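You operate a simulated robot arm through the tools that you are given. There is no shell and no other tool.

The job below is to be done with a simulated robot arm. You get a single attempt, and the scene is never put back.

Task
Plug the three plugs from the lead rack into the ports of their colours, switch on and select yellow.
Fine: switch the controller on only when all three are in; channel knob at yellow; the green plug stays.

It is judged by the outcome, as a careful person would: the job done as asked, and still so three seconds after it is handed in. It fails if anything else is knocked over, pushed out of place, dropped, spilled or broken.

Robot
A 7-joint arm with a two-finger parallel gripper, fixed in place. Base frame: the origin is at the foot of the arm, x ahead of it, y to its left, z up; the work surface is at about z = 0.9. Lengths are in m, angles in degrees, forces in N, time in s.
Its first joint turns from -132.0 to 132.0 degrees. Payload 3.91 kg.
The tool frame sits at the grasp point between the pads (the TCP): z along the fingers, y along the line on which they close. The tips reach 0.03 m beyond it. Largest opening 0.11 m; finger width 0.02, thickness 0.01; the body of the gripper, 0.048 by 0.112 m, starts 0.055 m behind the TCP.
Orientation is that of the tool frame in the base frame, as [roll, pitch, yaw] about the fixed x, y, z axes, in that order (R = Rz(yaw) Ry(pitch) Rx(roll)). With the fingers straight down and closing along the base's y, the tool's x points along the base's -x, its y along +y and its z along -z.

Tools
- The arm moves only by the tool apply_moves. Its argument "moves" is a list of rows, each an object (a shift or turn left out is 0, a gripper value left out holds the last) with "delta_pos": the shift along the tool's x, y, z in m, a list of three; "rot": the turn, a rotation vector about the tool's x, y, z in degrees, a list of three; "gripper": the opening, from 0 (shut) to 1 (fully open). In form: [{"delta_pos": [tx, ty, tz], "rot": [ax, ay, az], "gripper": gripper}, ...]. A call has 1 to 20 rows; each row shifts and turns the commanded pose from where the row before left it, along the tool's axes as they then stand. Rows are played at 5 a second. More than 0.05 m and 8.6 degrees between two rows, or a gripper value outside its range, and nothing of the call is played. A pose out of reach is approached as far as the arm can. The call stops where the force on the tool passes 90 N (or 10 N more than at its start, if that is more) or the arm is blocked; 0.2 s more then pass. The fingers move at their own pace (about 0.108 m/s each) and stop on an object; they squeeze with about 22 N. The grip force told is the motor's: it shows also when the fingers shut on nothing. Time passes only in rows, and 0.2 s behind the last, so rows that do not move let the fingers close. It gives the time, the measured TCP pose, the force on the tool (base axes), the opening and the grip force at its end, in the units of the frame above (readings bear some noise), with the torque about the TCP (base axes, N m) and any sound that the robot's microphone picked up, and new pictures: "views" is both (left out), scene, wrist or none.
- Cameras (640 x 400 px; columns grow to the right, rows downward): "scene" is fixed at [0.0495, 0.5003, 1.5689]; the picture's right is [-0.30, -0.95, 0.00], its down [-0.51, 0.16, -0.84] and it looks along [0.81, -0.25, -0.54] (base axes); focal length 332 px, centre (320, 200). "wrist" rides on the gripper at [0.072, 0.017, -0.103] in the tool frame; the picture's right is [-0.23, 0.97, 0.00], its down [-0.76, -0.18, -0.62] and it looks along [-0.61, -0.14, 0.78] (tool axes); focal length 222 px, centre (320, 200). There is no depth. A picture from a camera that has moved, and an enlarged one, comes with that camera's place and axes in the base frame and with its lens.
- close_up(camera, box): a new picture of the part [left, top, right, bottom] of that camera's present view, enlarged. The clock stands still meanwhile.
- hand_in(): hands the job in; it is judged then, once.

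Nothing tells you positions but the pictures and the camera data. Unless the task says otherwise, let go and move clear before handing in.

The tools are called after ">>>" as a command line: name --argument value ..., lists and objects as JSON in quotes. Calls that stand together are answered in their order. apply_moves: Moves the arm, as the interface text tells. Its arguments: {"type":"object","properties":{"moves":{"type":"array"},"views":{"type":"string","enum":["both","scene","wrist","none"]}},"required":["moves"]} The other tools are called the same way: close_up (camera, box) takes an enlarged picture of a part of a camera's view; hand_in () hands the job in.

At the start:

```text
time: 0.0
tool_pos: [0.5547, 0.4134, 1.3121]
orientation: [180.0, -0.1, -180.0]
wrist_force: [0.1, -0.6, -0.1]
wrist_torque: [-0.02, 0.0, 0.0]
gripper_width: 0.1102
gripper_force: 0.0
```

scene: 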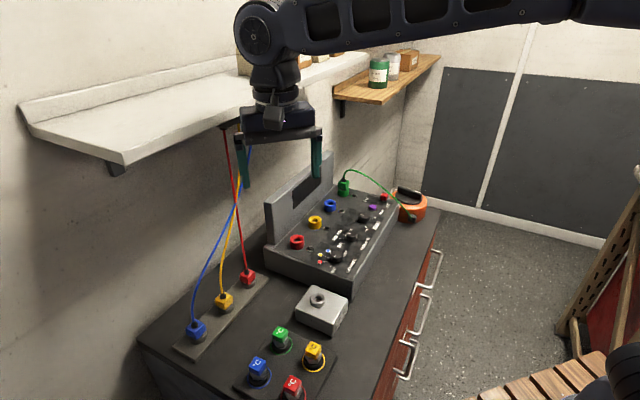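
wrist: 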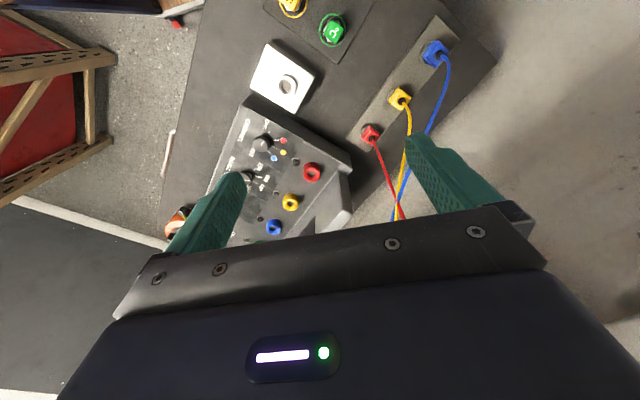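

I see a bench with a controller panel (red, yellow, blue ports; green plug already in), and a lead rack with blue, yellow and red plugs on cables going up. I'll take enlarged views before moving.

>>> close_up --camera "scene" --box '[260, 150, 440, 290]'

>>> close_up --camera "scene" --box '[160, 250, 360, 400]'

>>> close_up --camera "wrist" --box '[200, 0, 500, 250]'

```text
2.86 times, centred on (350, 220) of scene
camera zoom: at [0.0495, 0.5003, 1.5689], right [-0.3, -0.95, 0.0], down [-0.51, 0.16, -0.84], along [0.81, -0.25, -0.54], focal length 950 px, centre (234, 143)
```

zoom: 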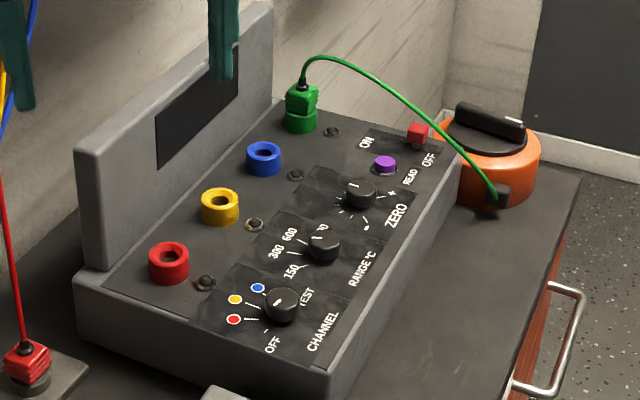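

```text
2.67 times, centred on (260, 325) of scene
camera zoom: at [0.0495, 0.5003, 1.5689], right [-0.3, -0.95, 0.0], down [-0.51, 0.16, -0.84], along [0.81, -0.25, -0.54], focal length 886 px, centre (480, -133)
```

zoom: 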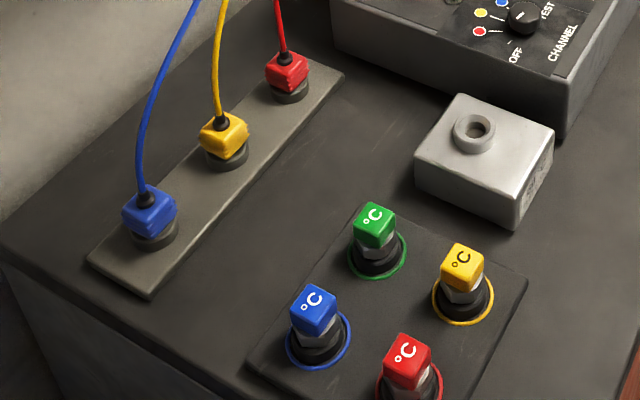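

```text
1.60 times, centred on (350, 125) of wrist
camera zoom: at [0.483, 0.4298, 1.4159], right [0.23, 0.97, 0.0], down [0.76, -0.18, 0.62], along [0.61, -0.14, -0.78], focal length 355 px, centre (272, 320)
```

zoom: 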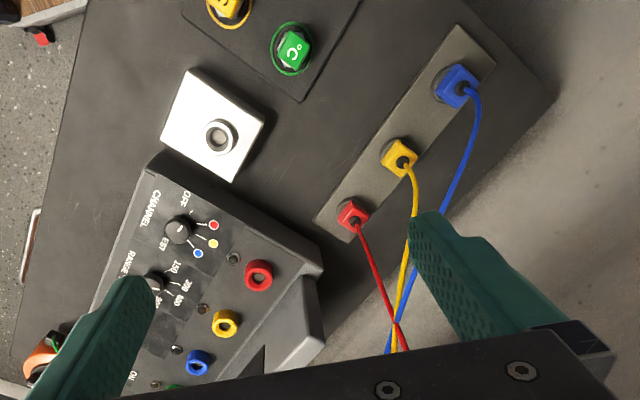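

The rack row runs along about (0.7,-0.7): red plug about (0.69,0.495), yellow (0.634,0.558), blue (0.571,0.617), tops near z 0.95. The ports are near (0.733,0.35), (0.80,0.28) and (0.87,0.21) at z≈0.99. I'll turn the tool 45° to match the bench and come down partway for a better look.

>>> apply_moves --moves '[{"delta_pos": [0, 0, 0.02], "rot": [0, 0, -7.5]}, {"delta_pos": [0, 0, 0.02], "rot": [0, 0, -7.5]}, {"delta_pos": [0, 0, 0.02], "rot": [0, 0, -7.5]}, {"delta_pos": [0, 0, 0.02], "rot": [0, 0, -7.5]}, {"delta_pos": [0, 0, 0.02], "rot": [0, 0, -7.5]}, {"delta_pos": [0, 0, 0.02], "rot": [0, 0, -7.5]}, {"delta_pos": [0, 0, 0]}]'

```text
time: 1.6
tool_pos: [0.5558, 0.4126, 1.1917]
orientation: [-180.0, -0.1, -134.9]
wrist_force: [0.4, 0.1, -0.3]
wrist_torque: [0.0, 0.03, -0.01]
gripper_width: 0.1099
gripper_force: 0.1
camera wrist: at [0.4925, 0.3736, 1.2953], right [-0.53, 0.85, 0.0], down [0.66, 0.41, 0.62], along [0.53, 0.33, -0.78], focal length 222 px, centre (320, 200)
```

scene: 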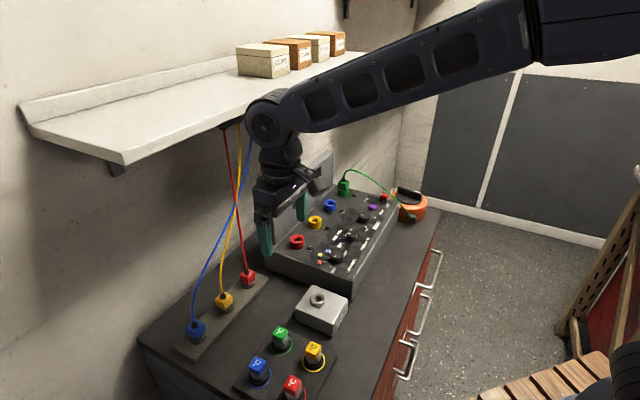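
wrist: 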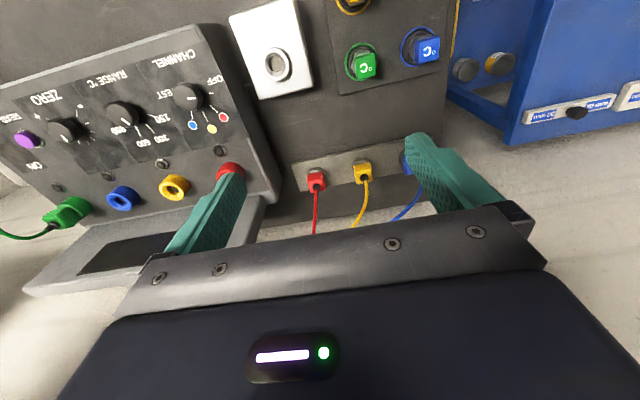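

The tool is now squared to the bench, and the plugs and ports are visible between the fingers. I'll enlarge both to check plug orientation and panel tilt.

>>> close_up --camera "wrist" --box '[240, 130, 440, 255]'

>>> close_up --camera "wrist" --box '[0, 20, 300, 300]'

>>> close_up --camera "scene" --box '[180, 110, 320, 350]'

```text
3.20 times, centred on (340, 192) of wrist
camera zoom: at [0.4925, 0.3736, 1.2953], right [-0.53, 0.85, 0.0], down [0.66, 0.41, 0.62], along [0.53, 0.33, -0.78], focal length 711 px, centre (256, 224)
```

zoom: 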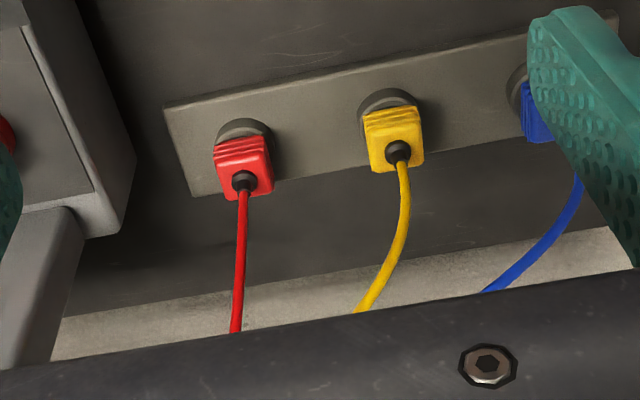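

```text
1.43 times, centred on (150, 160) of wrist
camera zoom: at [0.4925, 0.3736, 1.2953], right [-0.53, 0.85, 0.0], down [0.66, 0.41, 0.62], along [0.53, 0.33, -0.78], focal length 317 px, centre (563, 257)
```

zoom: 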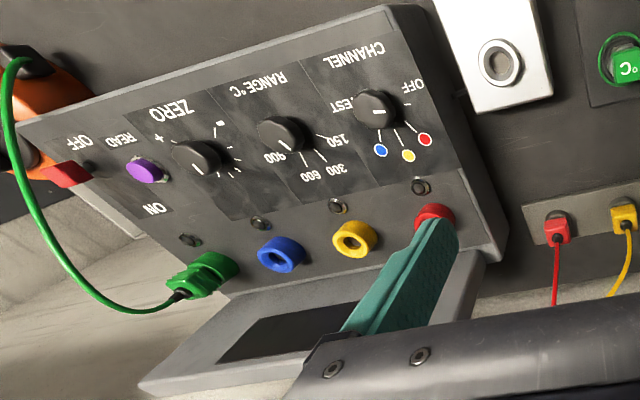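

```text
1.67 times, centred on (250, 230) of scene
camera zoom: at [0.0495, 0.5003, 1.5689], right [-0.3, -0.95, 0.0], down [-0.51, 0.16, -0.84], along [0.81, -0.25, -0.54], focal length 554 px, centre (437, 150)
```

zoom: 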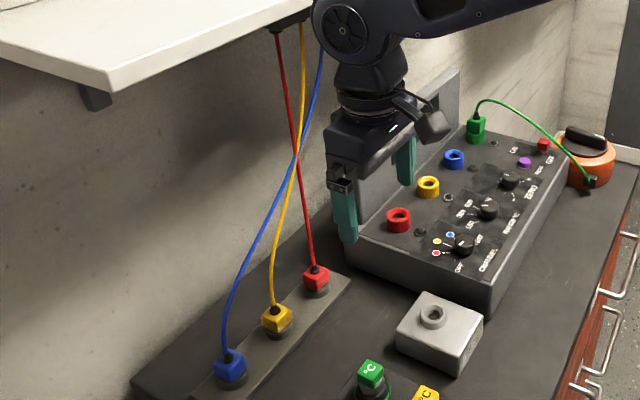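

>>> close_up --camera "scene" --box '[310, 160, 440, 240]'

>>> close_up --camera "scene" --box '[250, 210, 380, 310]'

>>> close_up --camera "wrist" --box '[0, 100, 140, 260]'

>>> close_up --camera "scene" --box '[170, 250, 280, 360]'

```text
4.92 times, centred on (375, 200) of scene
camera zoom: at [0.0495, 0.5003, 1.5689], right [-0.3, -0.95, 0.0], down [-0.51, 0.16, -0.84], along [0.81, -0.25, -0.54], focal length 1636 px, centre (49, 200)
```

zoom: 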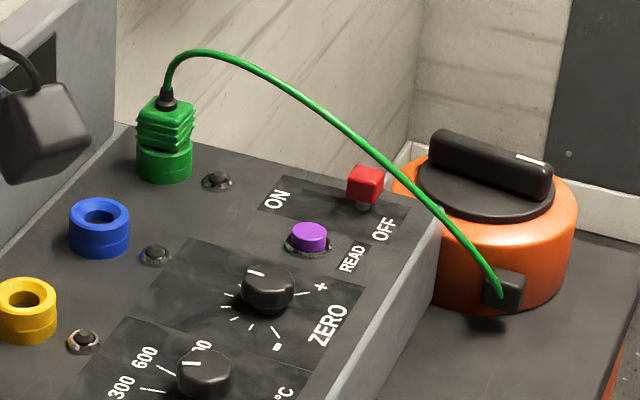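

```text
4.00 times, centred on (315, 260) of scene
camera zoom: at [0.0495, 0.5003, 1.5689], right [-0.3, -0.95, 0.0], down [-0.51, 0.16, -0.84], along [0.81, -0.25, -0.54], focal length 1329 px, centre (340, -40)
```

zoom: 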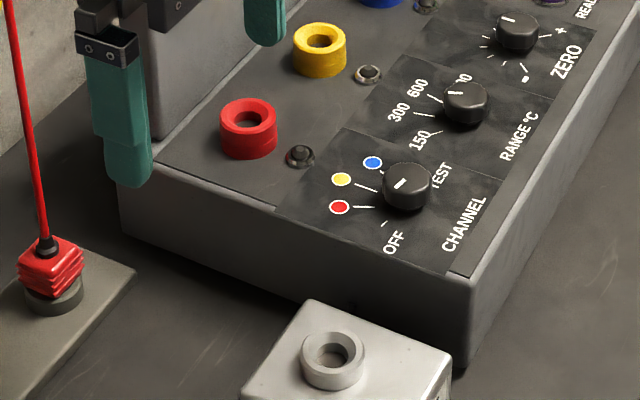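

```text
2.50 times, centred on (70, 180) of wrist
camera zoom: at [0.4925, 0.3736, 1.2953], right [-0.53, 0.85, 0.0], down [0.66, 0.41, 0.62], along [0.53, 0.33, -0.78], focal length 555 px, centre (945, 250)
```

zoom: 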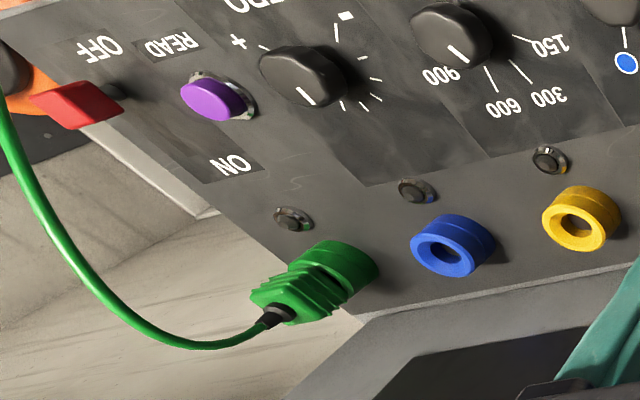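

```text
3.64 times, centred on (225, 305) of scene
camera zoom: at [0.0495, 0.5003, 1.5689], right [-0.3, -0.95, 0.0], down [-0.51, 0.16, -0.84], along [0.81, -0.25, -0.54], focal length 1208 px, centre (666, -182)
```

zoom: 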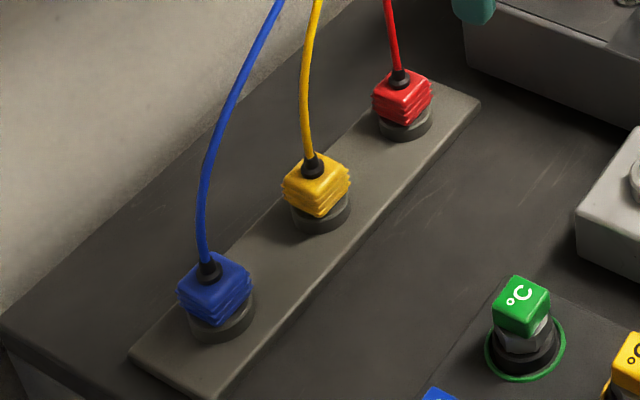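

The panel is close to level, and the plugs stand upright with cables rising towards a hook under the shelf. I'll start with blue (its port is farthest right), and tilt the tool about 30° so the palm stays clear of the cable. First I move to a viewing point in front of the blue plug.

>>> apply_moves --moves '[{"delta_pos": [0, 0.0447, 0.03], "gripper": 0.6}, {"delta_pos": [0, 0.0447, 0.03]}, {"delta_pos": [0, 0.0447, 0.03]}, {"rot": [0, -7.5, 0]}, {"rot": [0, -7.5, 0]}, {"rot": [0, -7.5, 0]}, {"rot": [0, -7.5, 0]}, {"delta_pos": [-0.025, 0, 0.03]}, {"delta_pos": [0, 0, 0]}]'

```text
refused: row 1 steps farther than a row can; nothing moved
```

The first row was too long, so I'll use shorter steps for the same move to the front of the blue plug.

>>> apply_moves --moves '[{"delta_pos": [0, 0.0335, 0.022], "gripper": 0.6}, {"delta_pos": [0, 0.0335, 0.022]}, {"delta_pos": [0, 0.0335, 0.022]}, {"delta_pos": [0, 0.0335, 0.024]}, {"rot": [0, -7.5, 0]}, {"rot": [0, -7.5, 0]}, {"rot": [0, -7.5, 0]}, {"rot": [0, -7.5, 0]}, {"delta_pos": [-0.025, 0, 0.03]}, {"delta_pos": [0, 0, 0]}]'

```text
time: 3.8
tool_pos: [0.4847, 0.5344, 1.091]
orientation: [180.0, 30.0, -135.0]
wrist_force: [0.1, 0.2, 1.2]
wrist_torque: [0.01, 0.01, -0.01]
gripper_width: 0.0661
gripper_force: 0.0
camera wrist: at [0.3925, 0.4661, 1.1431], right [-0.55, 0.83, 0.11], down [0.37, 0.12, 0.92], along [0.75, 0.55, -0.37], focal length 222 px, centre (320, 200)
```

scene: 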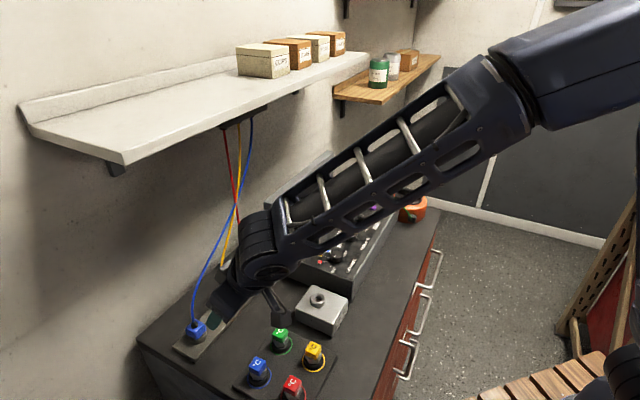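
wrist: 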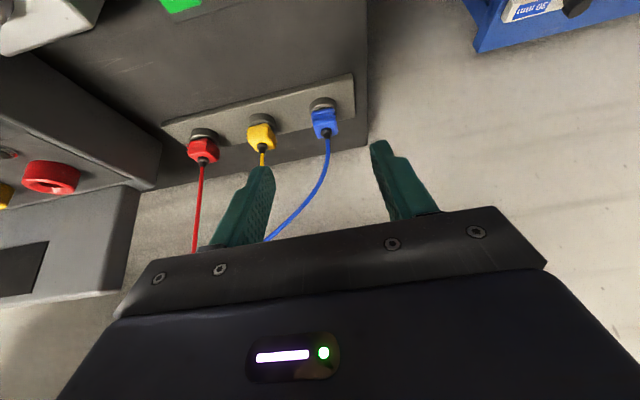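

>>> close_up --camera "wrist" --box '[160, 70, 400, 220]'

```text
2.67 times, centred on (280, 145) of wrist
camera zoom: at [0.3925, 0.4661, 1.1431], right [-0.55, 0.83, 0.11], down [0.37, 0.12, 0.92], along [0.75, 0.55, -0.37], focal length 592 px, centre (427, 347)
```

zoom: 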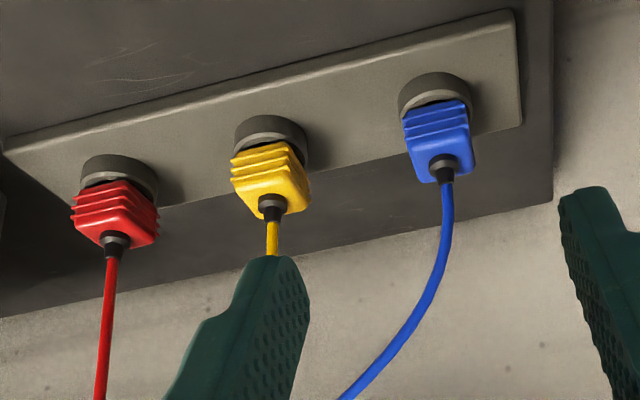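

Combining views puts the blue plug's top face at about (0.576,0.624,0.951), with the body spanning z 0.921–0.951 above its ring. I'll approach along the tilted tool axis to a pre-grip point 5 cm back.

>>> apply_moves --moves '[{"delta_pos": [-0.0113, 0, 0.0423]}, {"delta_pos": [-0.0113, 0, 0.0423]}, {"delta_pos": [-0.0113, 0, 0.0423]}, {"delta_pos": [0, 0, 0]}]'

>>> close_up --camera "wrist" --box '[200, 60, 440, 230]'

```text
time: 4.8
tool_pos: [0.5503, 0.6001, 0.9968]
orientation: [-179.9, 30.0, -135.0]
wrist_force: [-0.3, -0.1, -0.3]
wrist_torque: [0.0, 0.03, 0.0]
gripper_width: 0.0661
gripper_force: 0.0
camera wrist: at [0.4588, 0.5312, 1.0497], right [-0.55, 0.83, 0.11], down [0.37, 0.12, 0.92], along [0.75, 0.55, -0.37], focal length 222 px, centre (320, 200)
```

scene: 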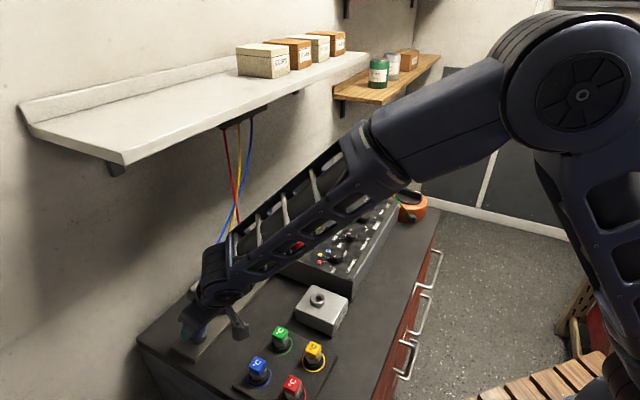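
wrist: 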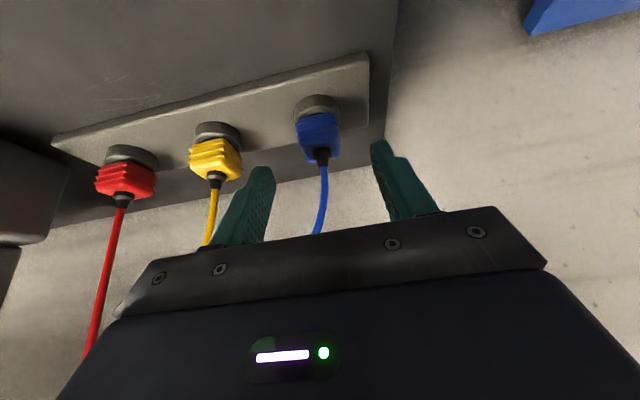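

```text
2.35 times, centred on (320, 145) of wrist
camera zoom: at [0.4588, 0.5312, 1.0497], right [-0.55, 0.83, 0.11], down [0.37, 0.12, 0.92], along [0.75, 0.55, -0.37], focal length 523 px, centre (320, 329)
```

zoom: 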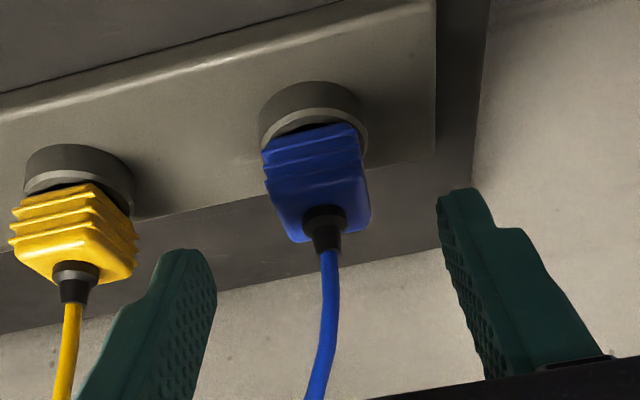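

The plug is centred between the fingers, so I'll advance along the tool axis and close.

>>> apply_moves --moves '[{"delta_pos": [0, 0, 0.024]}, {"delta_pos": [0, 0, 0.024]}, {"delta_pos": [0, 0, 0]}]'

>>> close_up --camera "wrist" --box '[200, 60, 440, 230]'

```text
time: 5.6
tool_pos: [0.5682, 0.6157, 0.9546]
orientation: [179.9, 30.0, -134.9]
wrist_force: [-0.3, 0.3, -0.8]
wrist_torque: [0.02, 0.0, 0.0]
gripper_width: 0.0659
gripper_force: 0.0
camera wrist: at [0.4766, 0.5472, 1.0073], right [-0.55, 0.83, 0.11], down [0.37, 0.12, 0.92], along [0.75, 0.55, -0.37], focal length 222 px, centre (320, 200)
```

scene: 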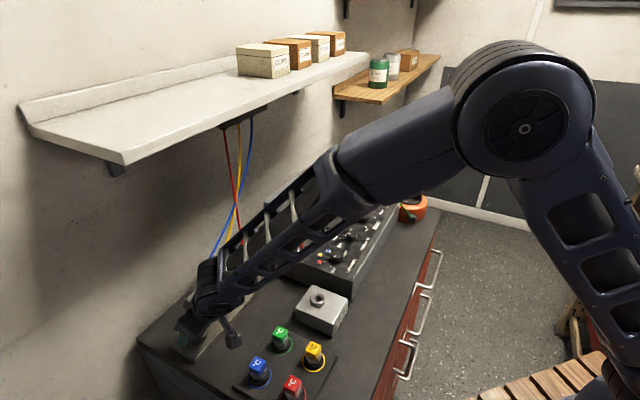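
wrist: 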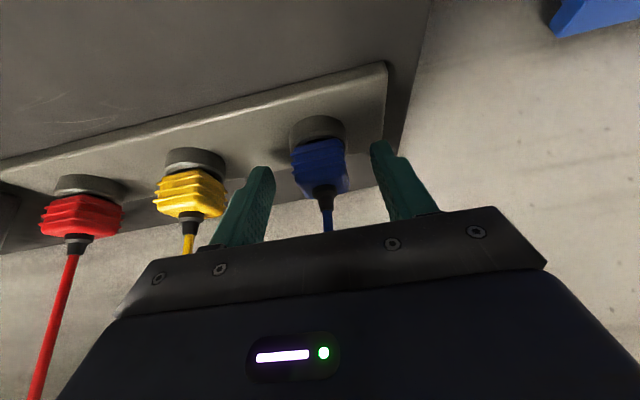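

```text
2.35 times, centred on (320, 145) of wrist
camera zoom: at [0.4766, 0.5472, 1.0073], right [-0.55, 0.83, 0.11], down [0.37, 0.12, 0.92], along [0.75, 0.55, -0.37], focal length 523 px, centre (320, 329)
```

zoom: 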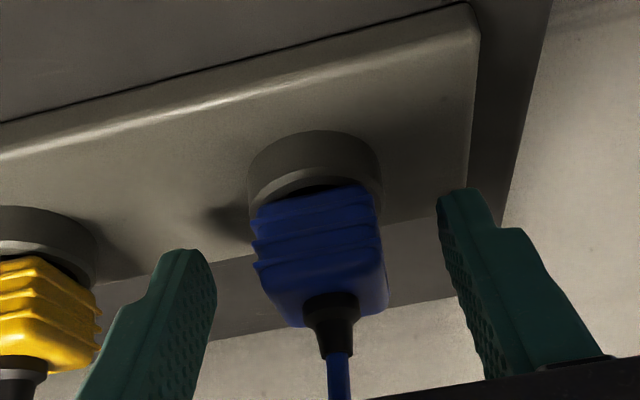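

>>> apply_moves --moves '[{"gripper": 0.1}, {"gripper": 0}, {"gripper": 0}, {"gripper": 0}]'

>>> close_up --camera "wrist" --box '[200, 60, 440, 230]'

```text
time: 6.6
tool_pos: [0.5675, 0.6177, 0.9548]
orientation: [180.0, 30.1, -134.9]
wrist_force: [-9.1, 16.4, -3.2]
wrist_torque: [0.69, 0.36, 0.34]
gripper_width: 0.0392
gripper_force: 45.0
camera wrist: at [0.4755, 0.5482, 1.0072], right [-0.55, 0.83, 0.11], down [0.37, 0.12, 0.92], along [0.75, 0.55, -0.37], focal length 222 px, centre (320, 200)
```

scene: 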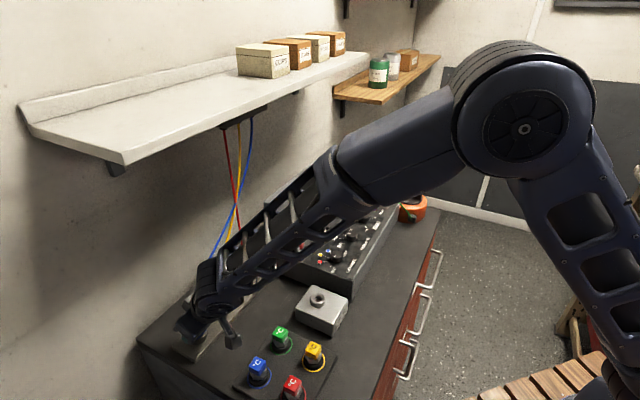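
wrist: 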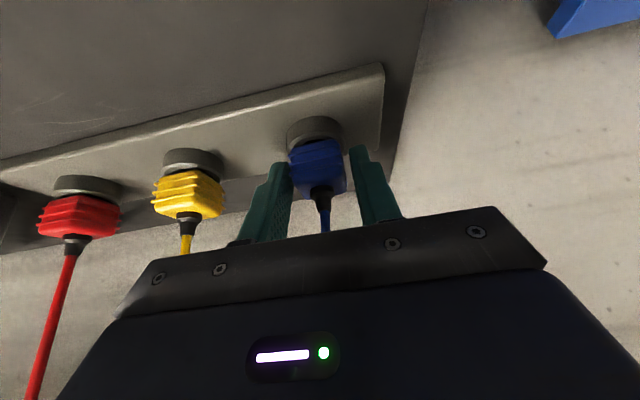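

```text
2.35 times, centred on (320, 145) of wrist
camera zoom: at [0.4755, 0.5482, 1.0072], right [-0.55, 0.83, 0.11], down [0.37, 0.12, 0.92], along [0.75, 0.55, -0.37], focal length 523 px, centre (320, 329)
```

zoom: 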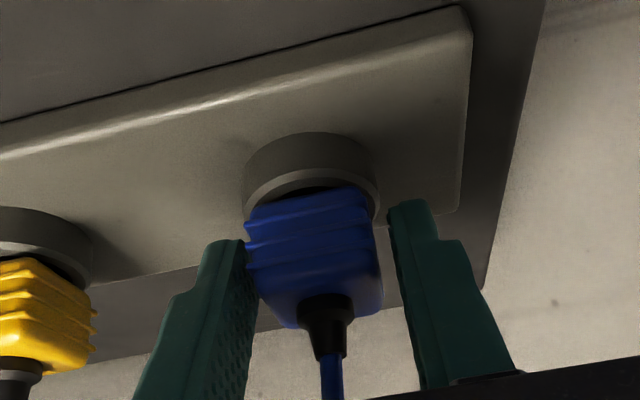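

The fingers stalled at 39 mm with about 19 N sideways, so only one finger is bearing and the plug sits slightly towards the far left. I'll open a little, shift 5 mm that way and close again.

>>> apply_moves --moves '[{"gripper": 0.45}, {"delta_pos": [0, 0.0045, 0]}, {"gripper": 0.1}, {"gripper": 0}, {"gripper": 0}, {"gripper": 0}]' --views "wrist"

>>> close_up --camera "wrist" --box '[200, 60, 440, 230]'

```text
time: 8.0
tool_pos: [0.5667, 0.619, 0.9535]
orientation: [-179.9, 30.1, -135.0]
wrist_force: [16.5, -24.4, 2.0]
wrist_torque: [-1.03, -0.68, -0.68]
gripper_width: 0.0394
gripper_force: 44.9
camera wrist: at [0.4753, 0.5489, 1.0068], right [-0.55, 0.83, 0.11], down [0.37, 0.12, 0.92], along [0.75, 0.55, -0.37], focal length 222 px, centre (320, 200)
```

wrist: 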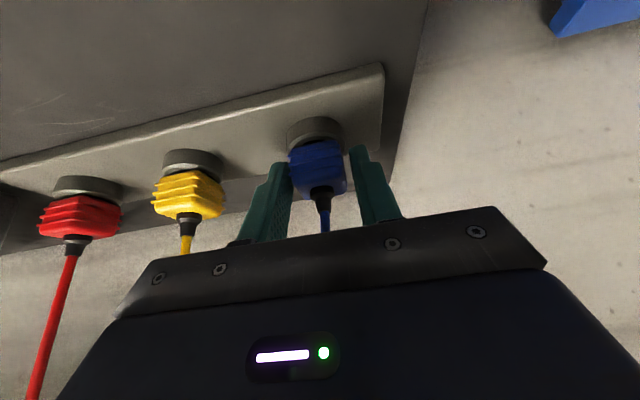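

```text
2.35 times, centred on (320, 145) of wrist
camera zoom: at [0.4753, 0.5489, 1.0068], right [-0.55, 0.83, 0.11], down [0.37, 0.12, 0.92], along [0.75, 0.55, -0.37], focal length 523 px, centre (320, 329)
```

zoom: 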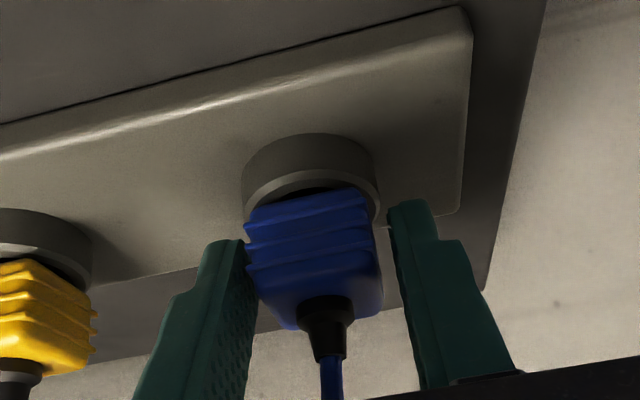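

The grip width is 39 mm both times with opposite side force, so both fingers hold the plug and I only overshot. I'll take back 2.7 mm to balance the force, then pull up gently.

>>> apply_moves --moves '[{"delta_pos": [0, -0.0027, 0], "gripper": 0}, {"delta_pos": [0, 0, 0]}]' --views "none"

>>> apply_moves --moves '[{"delta_pos": [-0.0025, 0, -0.00433]}, {"delta_pos": [-0.0025, 0, -0.00433]}, {"delta_pos": [-0.0025, 0, -0.00433]}, {"delta_pos": [0, 0, 0]}]' --views "wrist"

```text
time: 8.6
tool_pos: [0.5688, 0.6166, 0.9549]
orientation: [180.0, 30.0, -135.0]
wrist_force: [13.8, -14.0, 0.9]
wrist_torque: [-0.5, -0.19, -0.62]
gripper_width: 0.0394
gripper_force: 44.3
```

```text
time: 9.6
tool_pos: [0.5666, 0.6183, 0.9699]
orientation: [179.9, 30.1, -135.0]
wrist_force: [-1.1, 0.5, 3.8]
wrist_torque: [0.06, 0.03, 0.03]
gripper_width: 0.0291
gripper_force: 22.0
camera wrist: at [0.4749, 0.5497, 1.0235], right [-0.55, 0.83, 0.11], down [0.37, 0.12, 0.92], along [0.75, 0.55, -0.37], focal length 222 px, centre (320, 200)
```

wrist: 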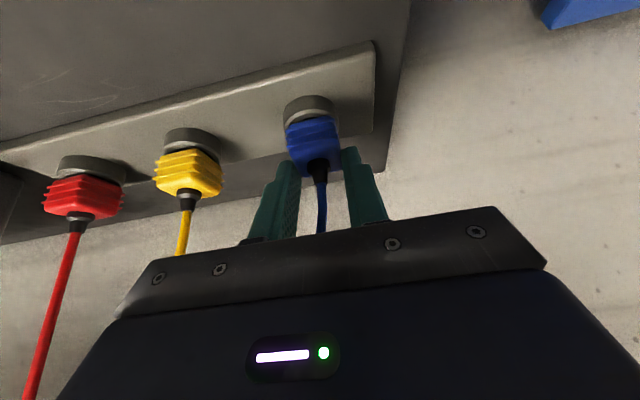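

The 39 mm was the socket ring; now that the fingers have cleared it, they've closed to 29 mm on the plug body. I'll check how much of the body they hold.

>>> close_up --camera "wrist" --box '[200, 60, 440, 230]'

```text
2.35 times, centred on (320, 145) of wrist
camera zoom: at [0.4749, 0.5497, 1.0235], right [-0.55, 0.83, 0.11], down [0.37, 0.12, 0.92], along [0.75, 0.55, -0.37], focal length 523 px, centre (320, 329)
```

zoom: 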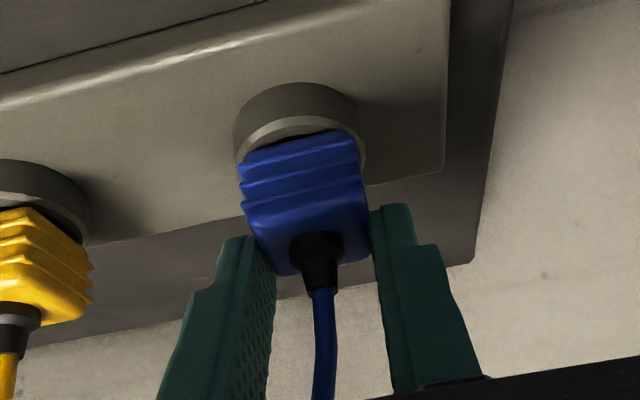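

Only the top ~10 mm of the body is held. I'll open, lower about 8 mm so the tips stay above the ring, re-grip and check the width.

>>> apply_moves --moves '[{"gripper": 0.45}, {"delta_pos": [0.004, 0, 0.0069]}, {"gripper": 0.45}, {"gripper": 0.1}, {"gripper": 0}, {"gripper": 0}, {"gripper": 0}]' --views "wrist"

>>> close_up --camera "wrist" --box '[200, 60, 440, 230]'

```text
time: 11.2
tool_pos: [0.5682, 0.6183, 0.962]
orientation: [-180.0, 30.0, -135.0]
wrist_force: [-0.6, -0.1, 1.0]
wrist_torque: [0.01, 0.03, -0.02]
gripper_width: 0.029
gripper_force: 22.7
camera wrist: at [0.4752, 0.5488, 1.0148], right [-0.55, 0.83, 0.11], down [0.37, 0.12, 0.92], along [0.75, 0.55, -0.37], focal length 222 px, centre (320, 200)
```

wrist: 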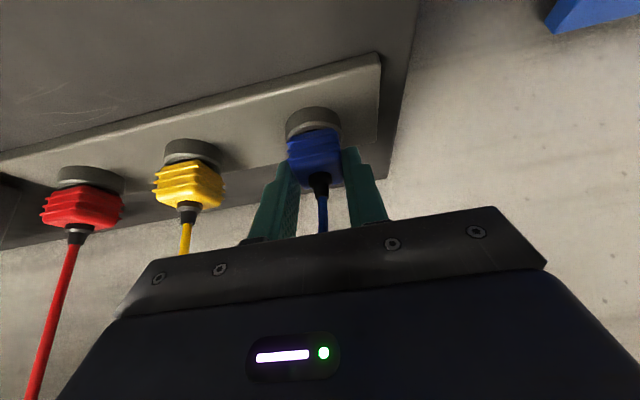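

```text
2.35 times, centred on (320, 145) of wrist
camera zoom: at [0.4752, 0.5488, 1.0148], right [-0.55, 0.83, 0.11], down [0.37, 0.12, 0.92], along [0.75, 0.55, -0.37], focal length 523 px, centre (320, 329)
```

zoom: 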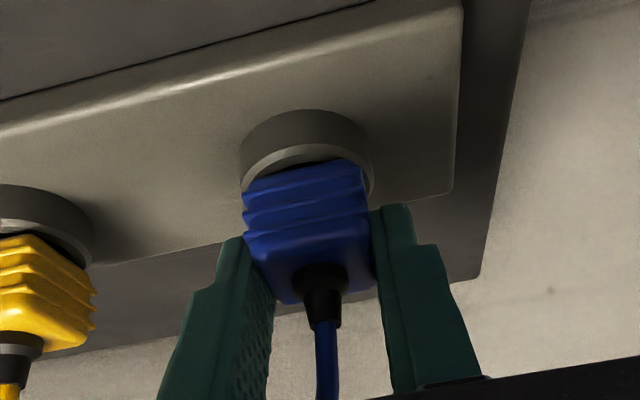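

Now the grip is on the body with balanced force and clear of the ring. I'll pull straight up 3 cm.

>>> apply_moves --moves '[{"delta_pos": [-0.0025, 0, -0.00433]}, {"delta_pos": [-0.0025, 0, -0.00433]}, {"delta_pos": [-0.005, 0, -0.00866]}, {"delta_pos": [-0.005, 0, -0.00866]}, {"delta_pos": [0, 0, 0]}]'

>>> close_up --camera "wrist" --box '[200, 60, 440, 230]'

```text
time: 12.4
tool_pos: [0.5681, 0.6157, 0.9919]
orientation: [-180.0, 30.0, -134.9]
wrist_force: [0.1, 0.3, -0.8]
wrist_torque: [-0.01, -0.02, 0.04]
gripper_width: 0.0288
gripper_force: 21.6
camera wrist: at [0.4756, 0.5476, 1.0451], right [-0.55, 0.83, 0.11], down [0.37, 0.12, 0.92], along [0.75, 0.55, -0.37], focal length 222 px, centre (320, 200)
```

scene: 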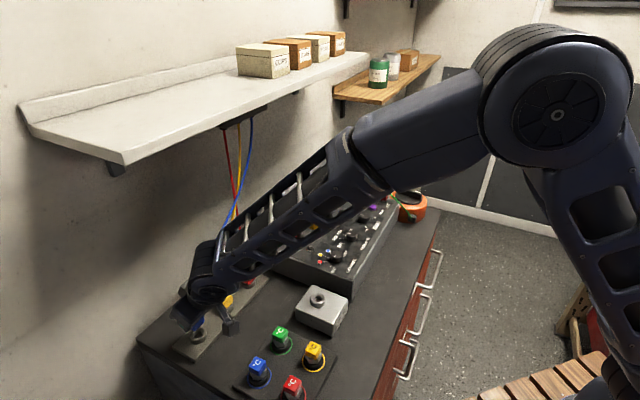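
wrist: 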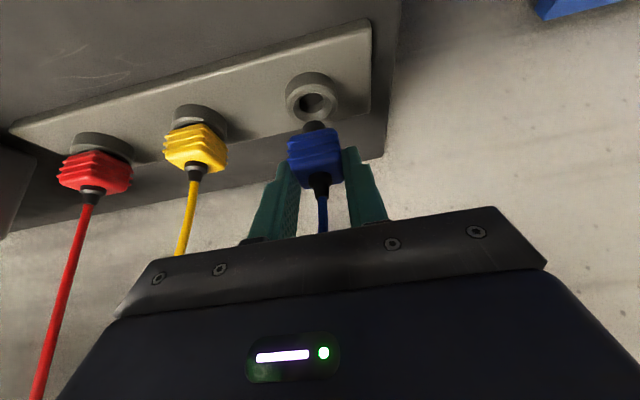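

```text
2.35 times, centred on (320, 145) of wrist
camera zoom: at [0.4756, 0.5476, 1.0451], right [-0.55, 0.83, 0.11], down [0.37, 0.12, 0.92], along [0.75, 0.55, -0.37], focal length 523 px, centre (320, 329)
```

zoom: 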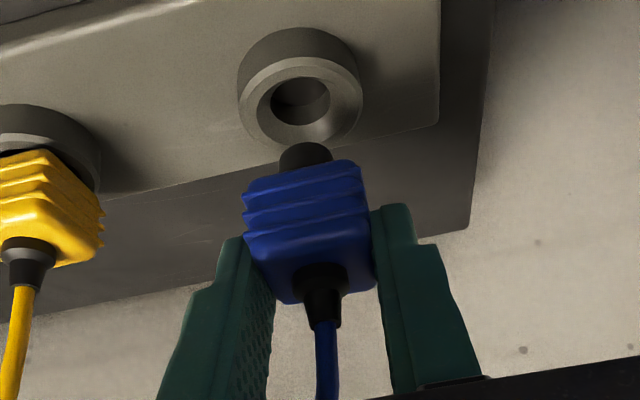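

Blue is out and its prong is visible below the body. I'll remember where the empty socket sits in this view (about pixel 313,100) as the template for lining up over the port. Next I raise it, bring it forward clear of the other cables, and carry it right to the blue port.

>>> apply_moves --moves '[{"delta_pos": [-0.012, 0, -0.0208]}, {"delta_pos": [-0.012, 0, -0.0208]}, {"delta_pos": [0.019, 0, -0.0254]}, {"delta_pos": [0.019, 0, -0.0254]}, {"delta_pos": [0.019, 0, -0.0254]}, {"delta_pos": [0.019, 0, -0.0254]}, {"delta_pos": [0, -0.03, 0]}, {"delta_pos": [0, -0.04, 0]}, {"delta_pos": [0, -0.04, 0]}, {"delta_pos": [0, -0.04, 0]}, {"delta_pos": [0, -0.04, 0]}, {"delta_pos": [0, -0.04, 0]}, {"delta_pos": [0, -0.04, 0]}, {"delta_pos": [0, 0, 0]}]'

```text
time: 15.4
tool_pos: [0.6749, 0.3438, 1.0903]
orientation: [-180.0, 30.1, -135.2]
wrist_force: [0.1, 0.0, 0.6]
wrist_torque: [-0.04, 0.02, 0.02]
gripper_width: 0.0289
gripper_force: 22.0
camera wrist: at [0.5823, 0.275, 1.1429], right [-0.55, 0.83, 0.11], down [0.37, 0.12, 0.92], along [0.75, 0.55, -0.37], focal length 222 px, centre (320, 200)
```

scene: 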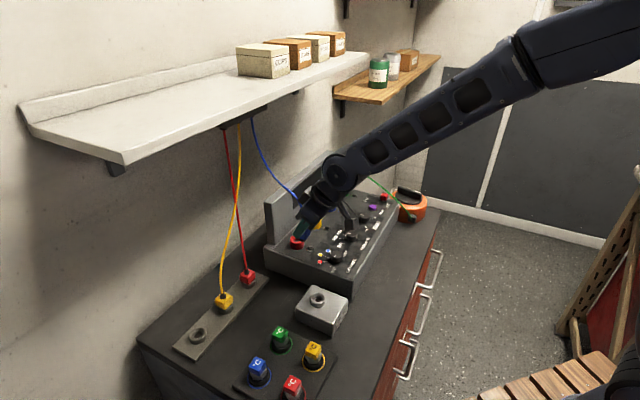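
wrist: 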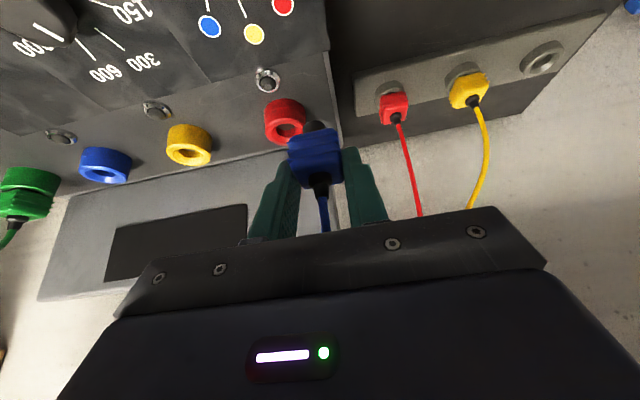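

The plug is at the red port's side and the cable hangs free over the screen. I'll continue right to the blue port at the same height.

>>> apply_moves --moves '[{"delta_pos": [0, -0.0385, 0]}, {"delta_pos": [0, -0.0385, 0]}, {"delta_pos": [0, -0.0385, 0]}, {"delta_pos": [0, -0.0385, 0]}, {"delta_pos": [0, -0.0385, 0]}, {"delta_pos": [0, -0.0385, 0]}, {"delta_pos": [-0.02, 0, 0.0115]}, {"delta_pos": [0, 0, 0]}]'

>>> close_up --camera "wrist" --box '[200, 60, 440, 230]'

>>> close_up --camera "scene" --box '[280, 150, 420, 240]'

```text
time: 17.2
tool_pos: [0.8561, 0.1976, 1.0899]
orientation: [-179.8, 30.0, -135.0]
wrist_force: [-0.5, 0.2, -0.2]
wrist_torque: [-0.01, -0.01, 0.03]
gripper_width: 0.0289
gripper_force: 22.2
camera wrist: at [0.7636, 0.1291, 1.1432], right [-0.55, 0.83, 0.11], down [0.37, 0.12, 0.92], along [0.75, 0.55, -0.37], focal length 222 px, centre (320, 200)
```

scene: 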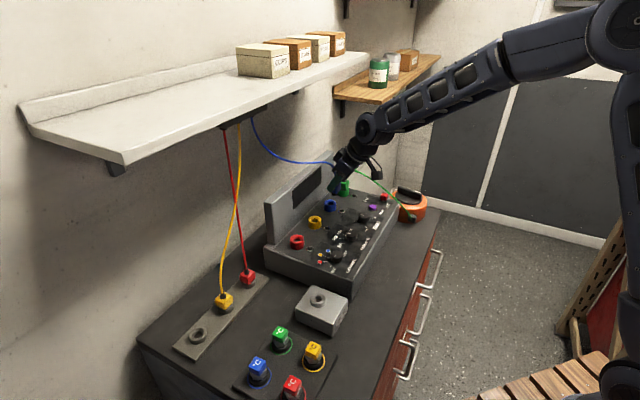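
wrist: 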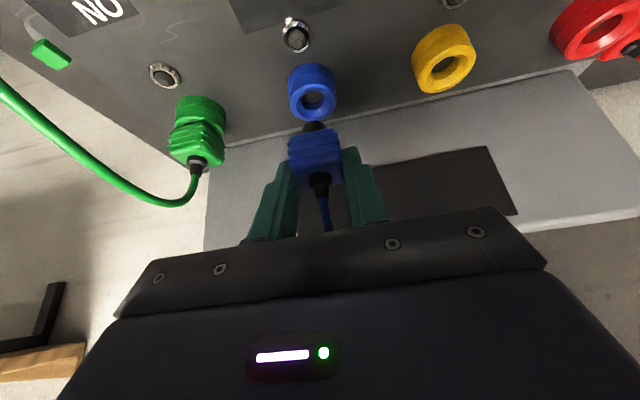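

```text
2.35 times, centred on (320, 145) of wrist
camera zoom: at [0.7636, 0.1291, 1.1432], right [-0.55, 0.83, 0.11], down [0.37, 0.12, 0.92], along [0.75, 0.55, -0.37], focal length 523 px, centre (320, 329)
```

zoom: 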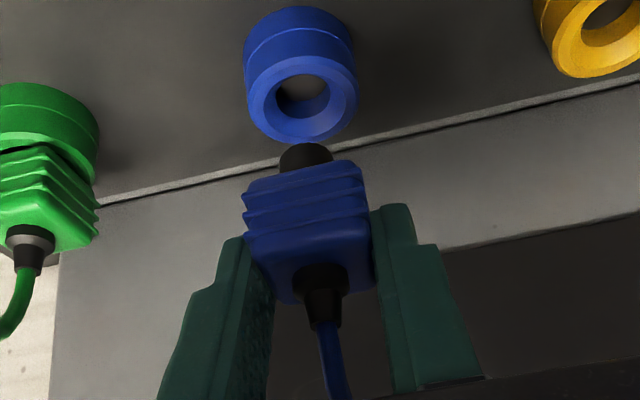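

```text
4.44 times, centred on (350, 195) of scene
camera zoom: at [0.0495, 0.5003, 1.5689], right [-0.3, -0.95, 0.0], down [-0.51, 0.16, -0.84], along [0.81, -0.25, -0.54], focal length 1477 px, centre (187, 222)
```

zoom: 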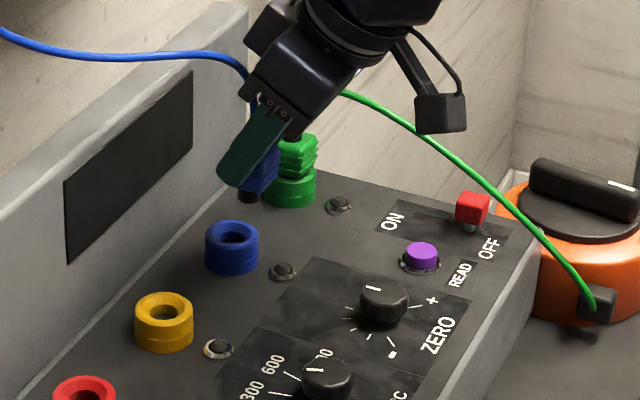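

The blue port is almost directly under the plug. Compared with the rack template, I'm about 15 mm too high and 14 mm short in depth, so I'll correct to match the "3 cm above seated" view.

>>> apply_moves --moves '[{"delta_pos": [-0.0025, -0.0009, 0.0101]}, {"delta_pos": [-0.0026, -0.0009, 0.0101]}, {"delta_pos": [0, 0, 0]}]'

>>> close_up --camera "wrist" --box '[200, 60, 440, 230]'

>>> close_up --camera "scene" --box '[300, 160, 370, 230]'

```text
time: 18.0
tool_pos: [0.8664, 0.2056, 1.0746]
orientation: [179.9, 30.0, -135.0]
wrist_force: [0.0, 0.6, -1.0]
wrist_torque: [-0.02, 0.02, 0.01]
gripper_width: 0.0289
gripper_force: 22.0
camera wrist: at [0.7748, 0.1373, 1.128], right [-0.55, 0.83, 0.11], down [0.37, 0.12, 0.92], along [0.75, 0.55, -0.37], focal length 222 px, centre (320, 200)
```

scene: 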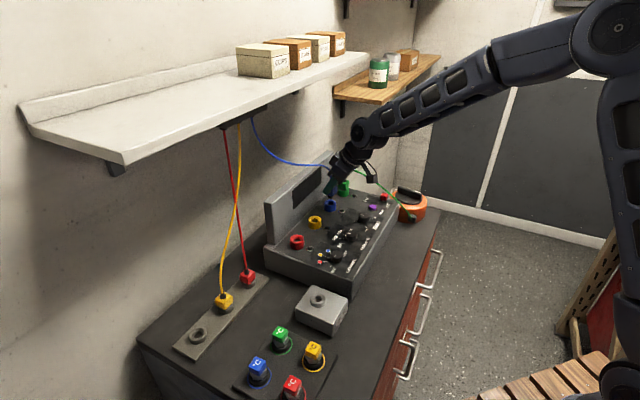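
wrist: 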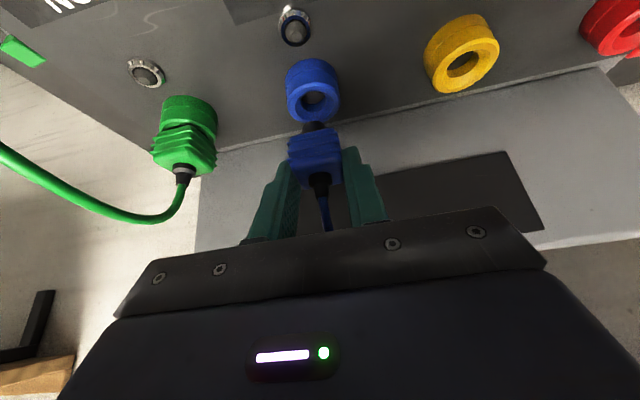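

```text
2.35 times, centred on (320, 145) of wrist
camera zoom: at [0.7748, 0.1373, 1.128], right [-0.55, 0.83, 0.11], down [0.37, 0.12, 0.92], along [0.75, 0.55, -0.37], focal length 523 px, centre (320, 329)
```

zoom: 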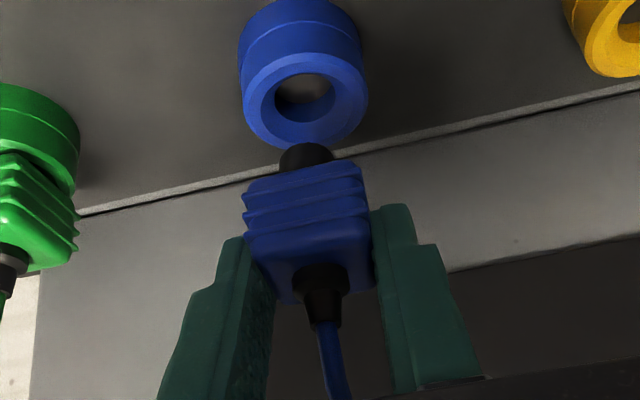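

```text
5.71 times, centred on (335, 195) of scene
camera zoom: at [0.0495, 0.5003, 1.5689], right [-0.3, -0.95, 0.0], down [-0.51, 0.16, -0.84], along [0.81, -0.25, -0.54], focal length 1899 px, centre (234, 229)
```

zoom: 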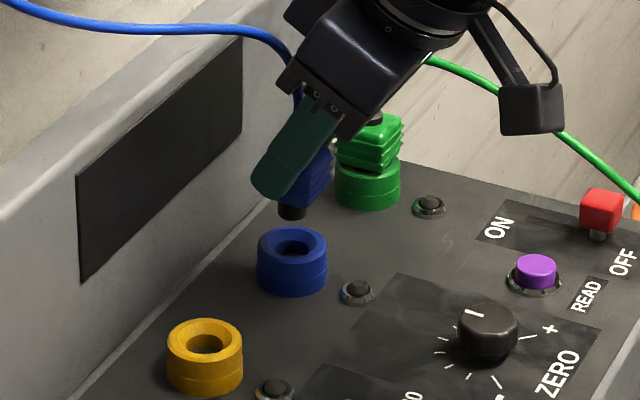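

Both views agree: the plug is about 3 mm too far towards the screen and about 1 mm off sideways. I'll correct that while lowering 12 mm and look again.

>>> apply_moves --moves '[{"delta_pos": [0.0026, 0.0008, -0.0015]}, {"delta_pos": [0.006, 0, 0.0104]}, {"delta_pos": [0, 0, 0]}]' --views "wrist"

>>> close_up --camera "wrist" --box '[240, 40, 400, 150]'

>>> close_up --camera "scene" --box '[310, 170, 360, 220]'

```text
time: 18.8
tool_pos: [0.865, 0.2032, 1.0633]
orientation: [-180.0, 30.0, -135.0]
wrist_force: [-0.1, -0.4, -0.1]
wrist_torque: [0.0, -0.01, -0.01]
gripper_width: 0.0286
gripper_force: 22.0
camera wrist: at [0.7719, 0.1354, 1.1155], right [-0.55, 0.83, 0.11], down [0.37, 0.12, 0.92], along [0.75, 0.55, -0.37], focal length 222 px, centre (320, 200)
```

wrist: 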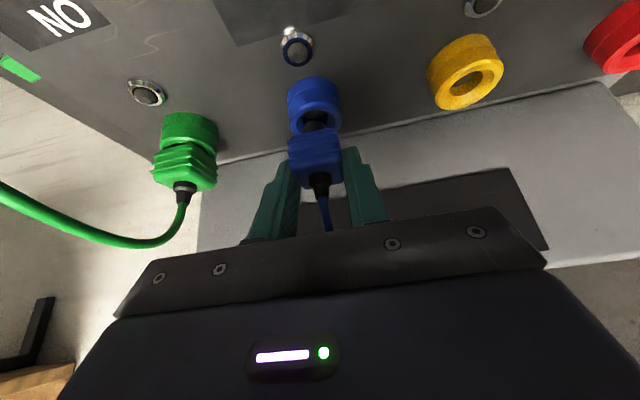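

```text
3.64 times, centred on (320, 95) of wrist
camera zoom: at [0.7719, 0.1354, 1.1155], right [-0.55, 0.83, 0.11], down [0.37, 0.12, 0.92], along [0.75, 0.55, -0.37], focal length 808 px, centre (320, 582)
```

zoom: 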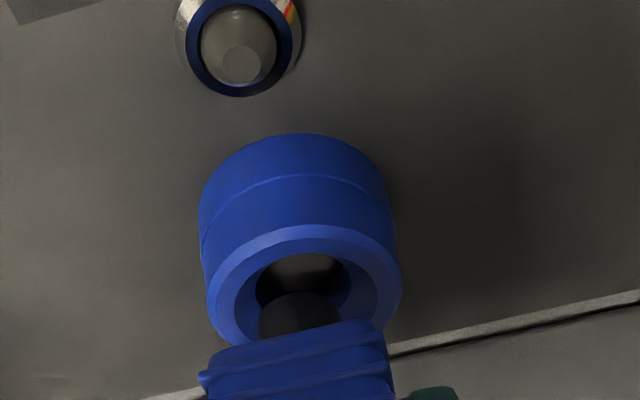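

```text
8.00 times, centred on (335, 195) of scene
camera zoom: at [0.0495, 0.5003, 1.5689], right [-0.3, -0.95, 0.0], down [-0.51, 0.16, -0.84], along [0.81, -0.25, -0.54], focal length 2659 px, centre (200, 240)
```

zoom: 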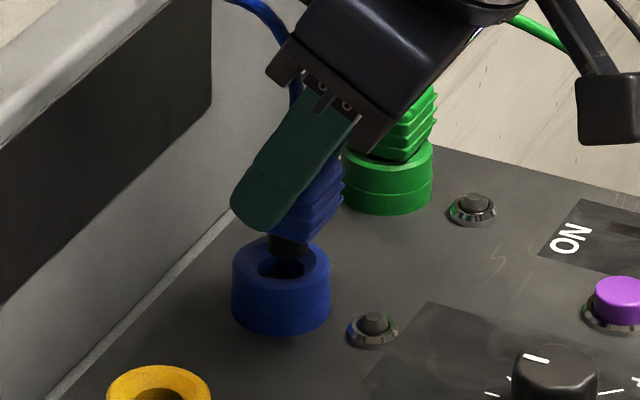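

The scene view now shows the prong about 3 mm too far forward, so the earlier depth was right and only the 1 mm sideways fix is needed. I'll restore the depth, add the sideways shift, and check.

>>> apply_moves --moves '[{"delta_pos": [-0.0024, 0.001, 0.0014]}, {"delta_pos": [0, 0, 0]}]' --views "none"

>>> close_up --camera "wrist" --box '[240, 40, 400, 150]'

>>> close_up --camera "scene" --box '[310, 170, 360, 220]'

```text
time: 19.4
tool_pos: [0.865, 0.208, 1.0635]
orientation: [179.9, 30.0, -135.0]
wrist_force: [-0.7, 0.2, -0.1]
wrist_torque: [-0.01, 0.03, -0.02]
gripper_width: 0.0288
gripper_force: 21.5
```

```text
3.64 times, centred on (320, 95) of wrist
camera zoom: at [0.7733, 0.138, 1.1157], right [-0.55, 0.83, 0.11], down [0.37, 0.12, 0.92], along [0.75, 0.55, -0.37], focal length 808 px, centre (320, 582)
```

zoom: 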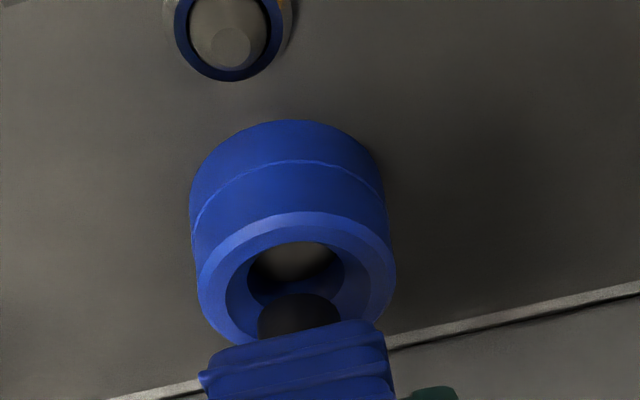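

```text
8.00 times, centred on (335, 195) of scene
camera zoom: at [0.0495, 0.5003, 1.5689], right [-0.3, -0.95, 0.0], down [-0.51, 0.16, -0.84], along [0.81, -0.25, -0.54], focal length 2659 px, centre (200, 240)
```

zoom: 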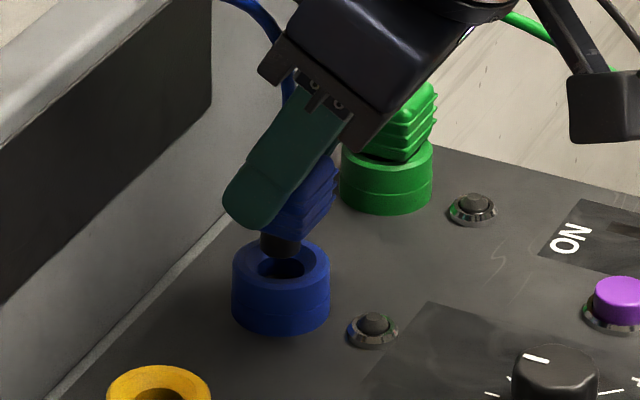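

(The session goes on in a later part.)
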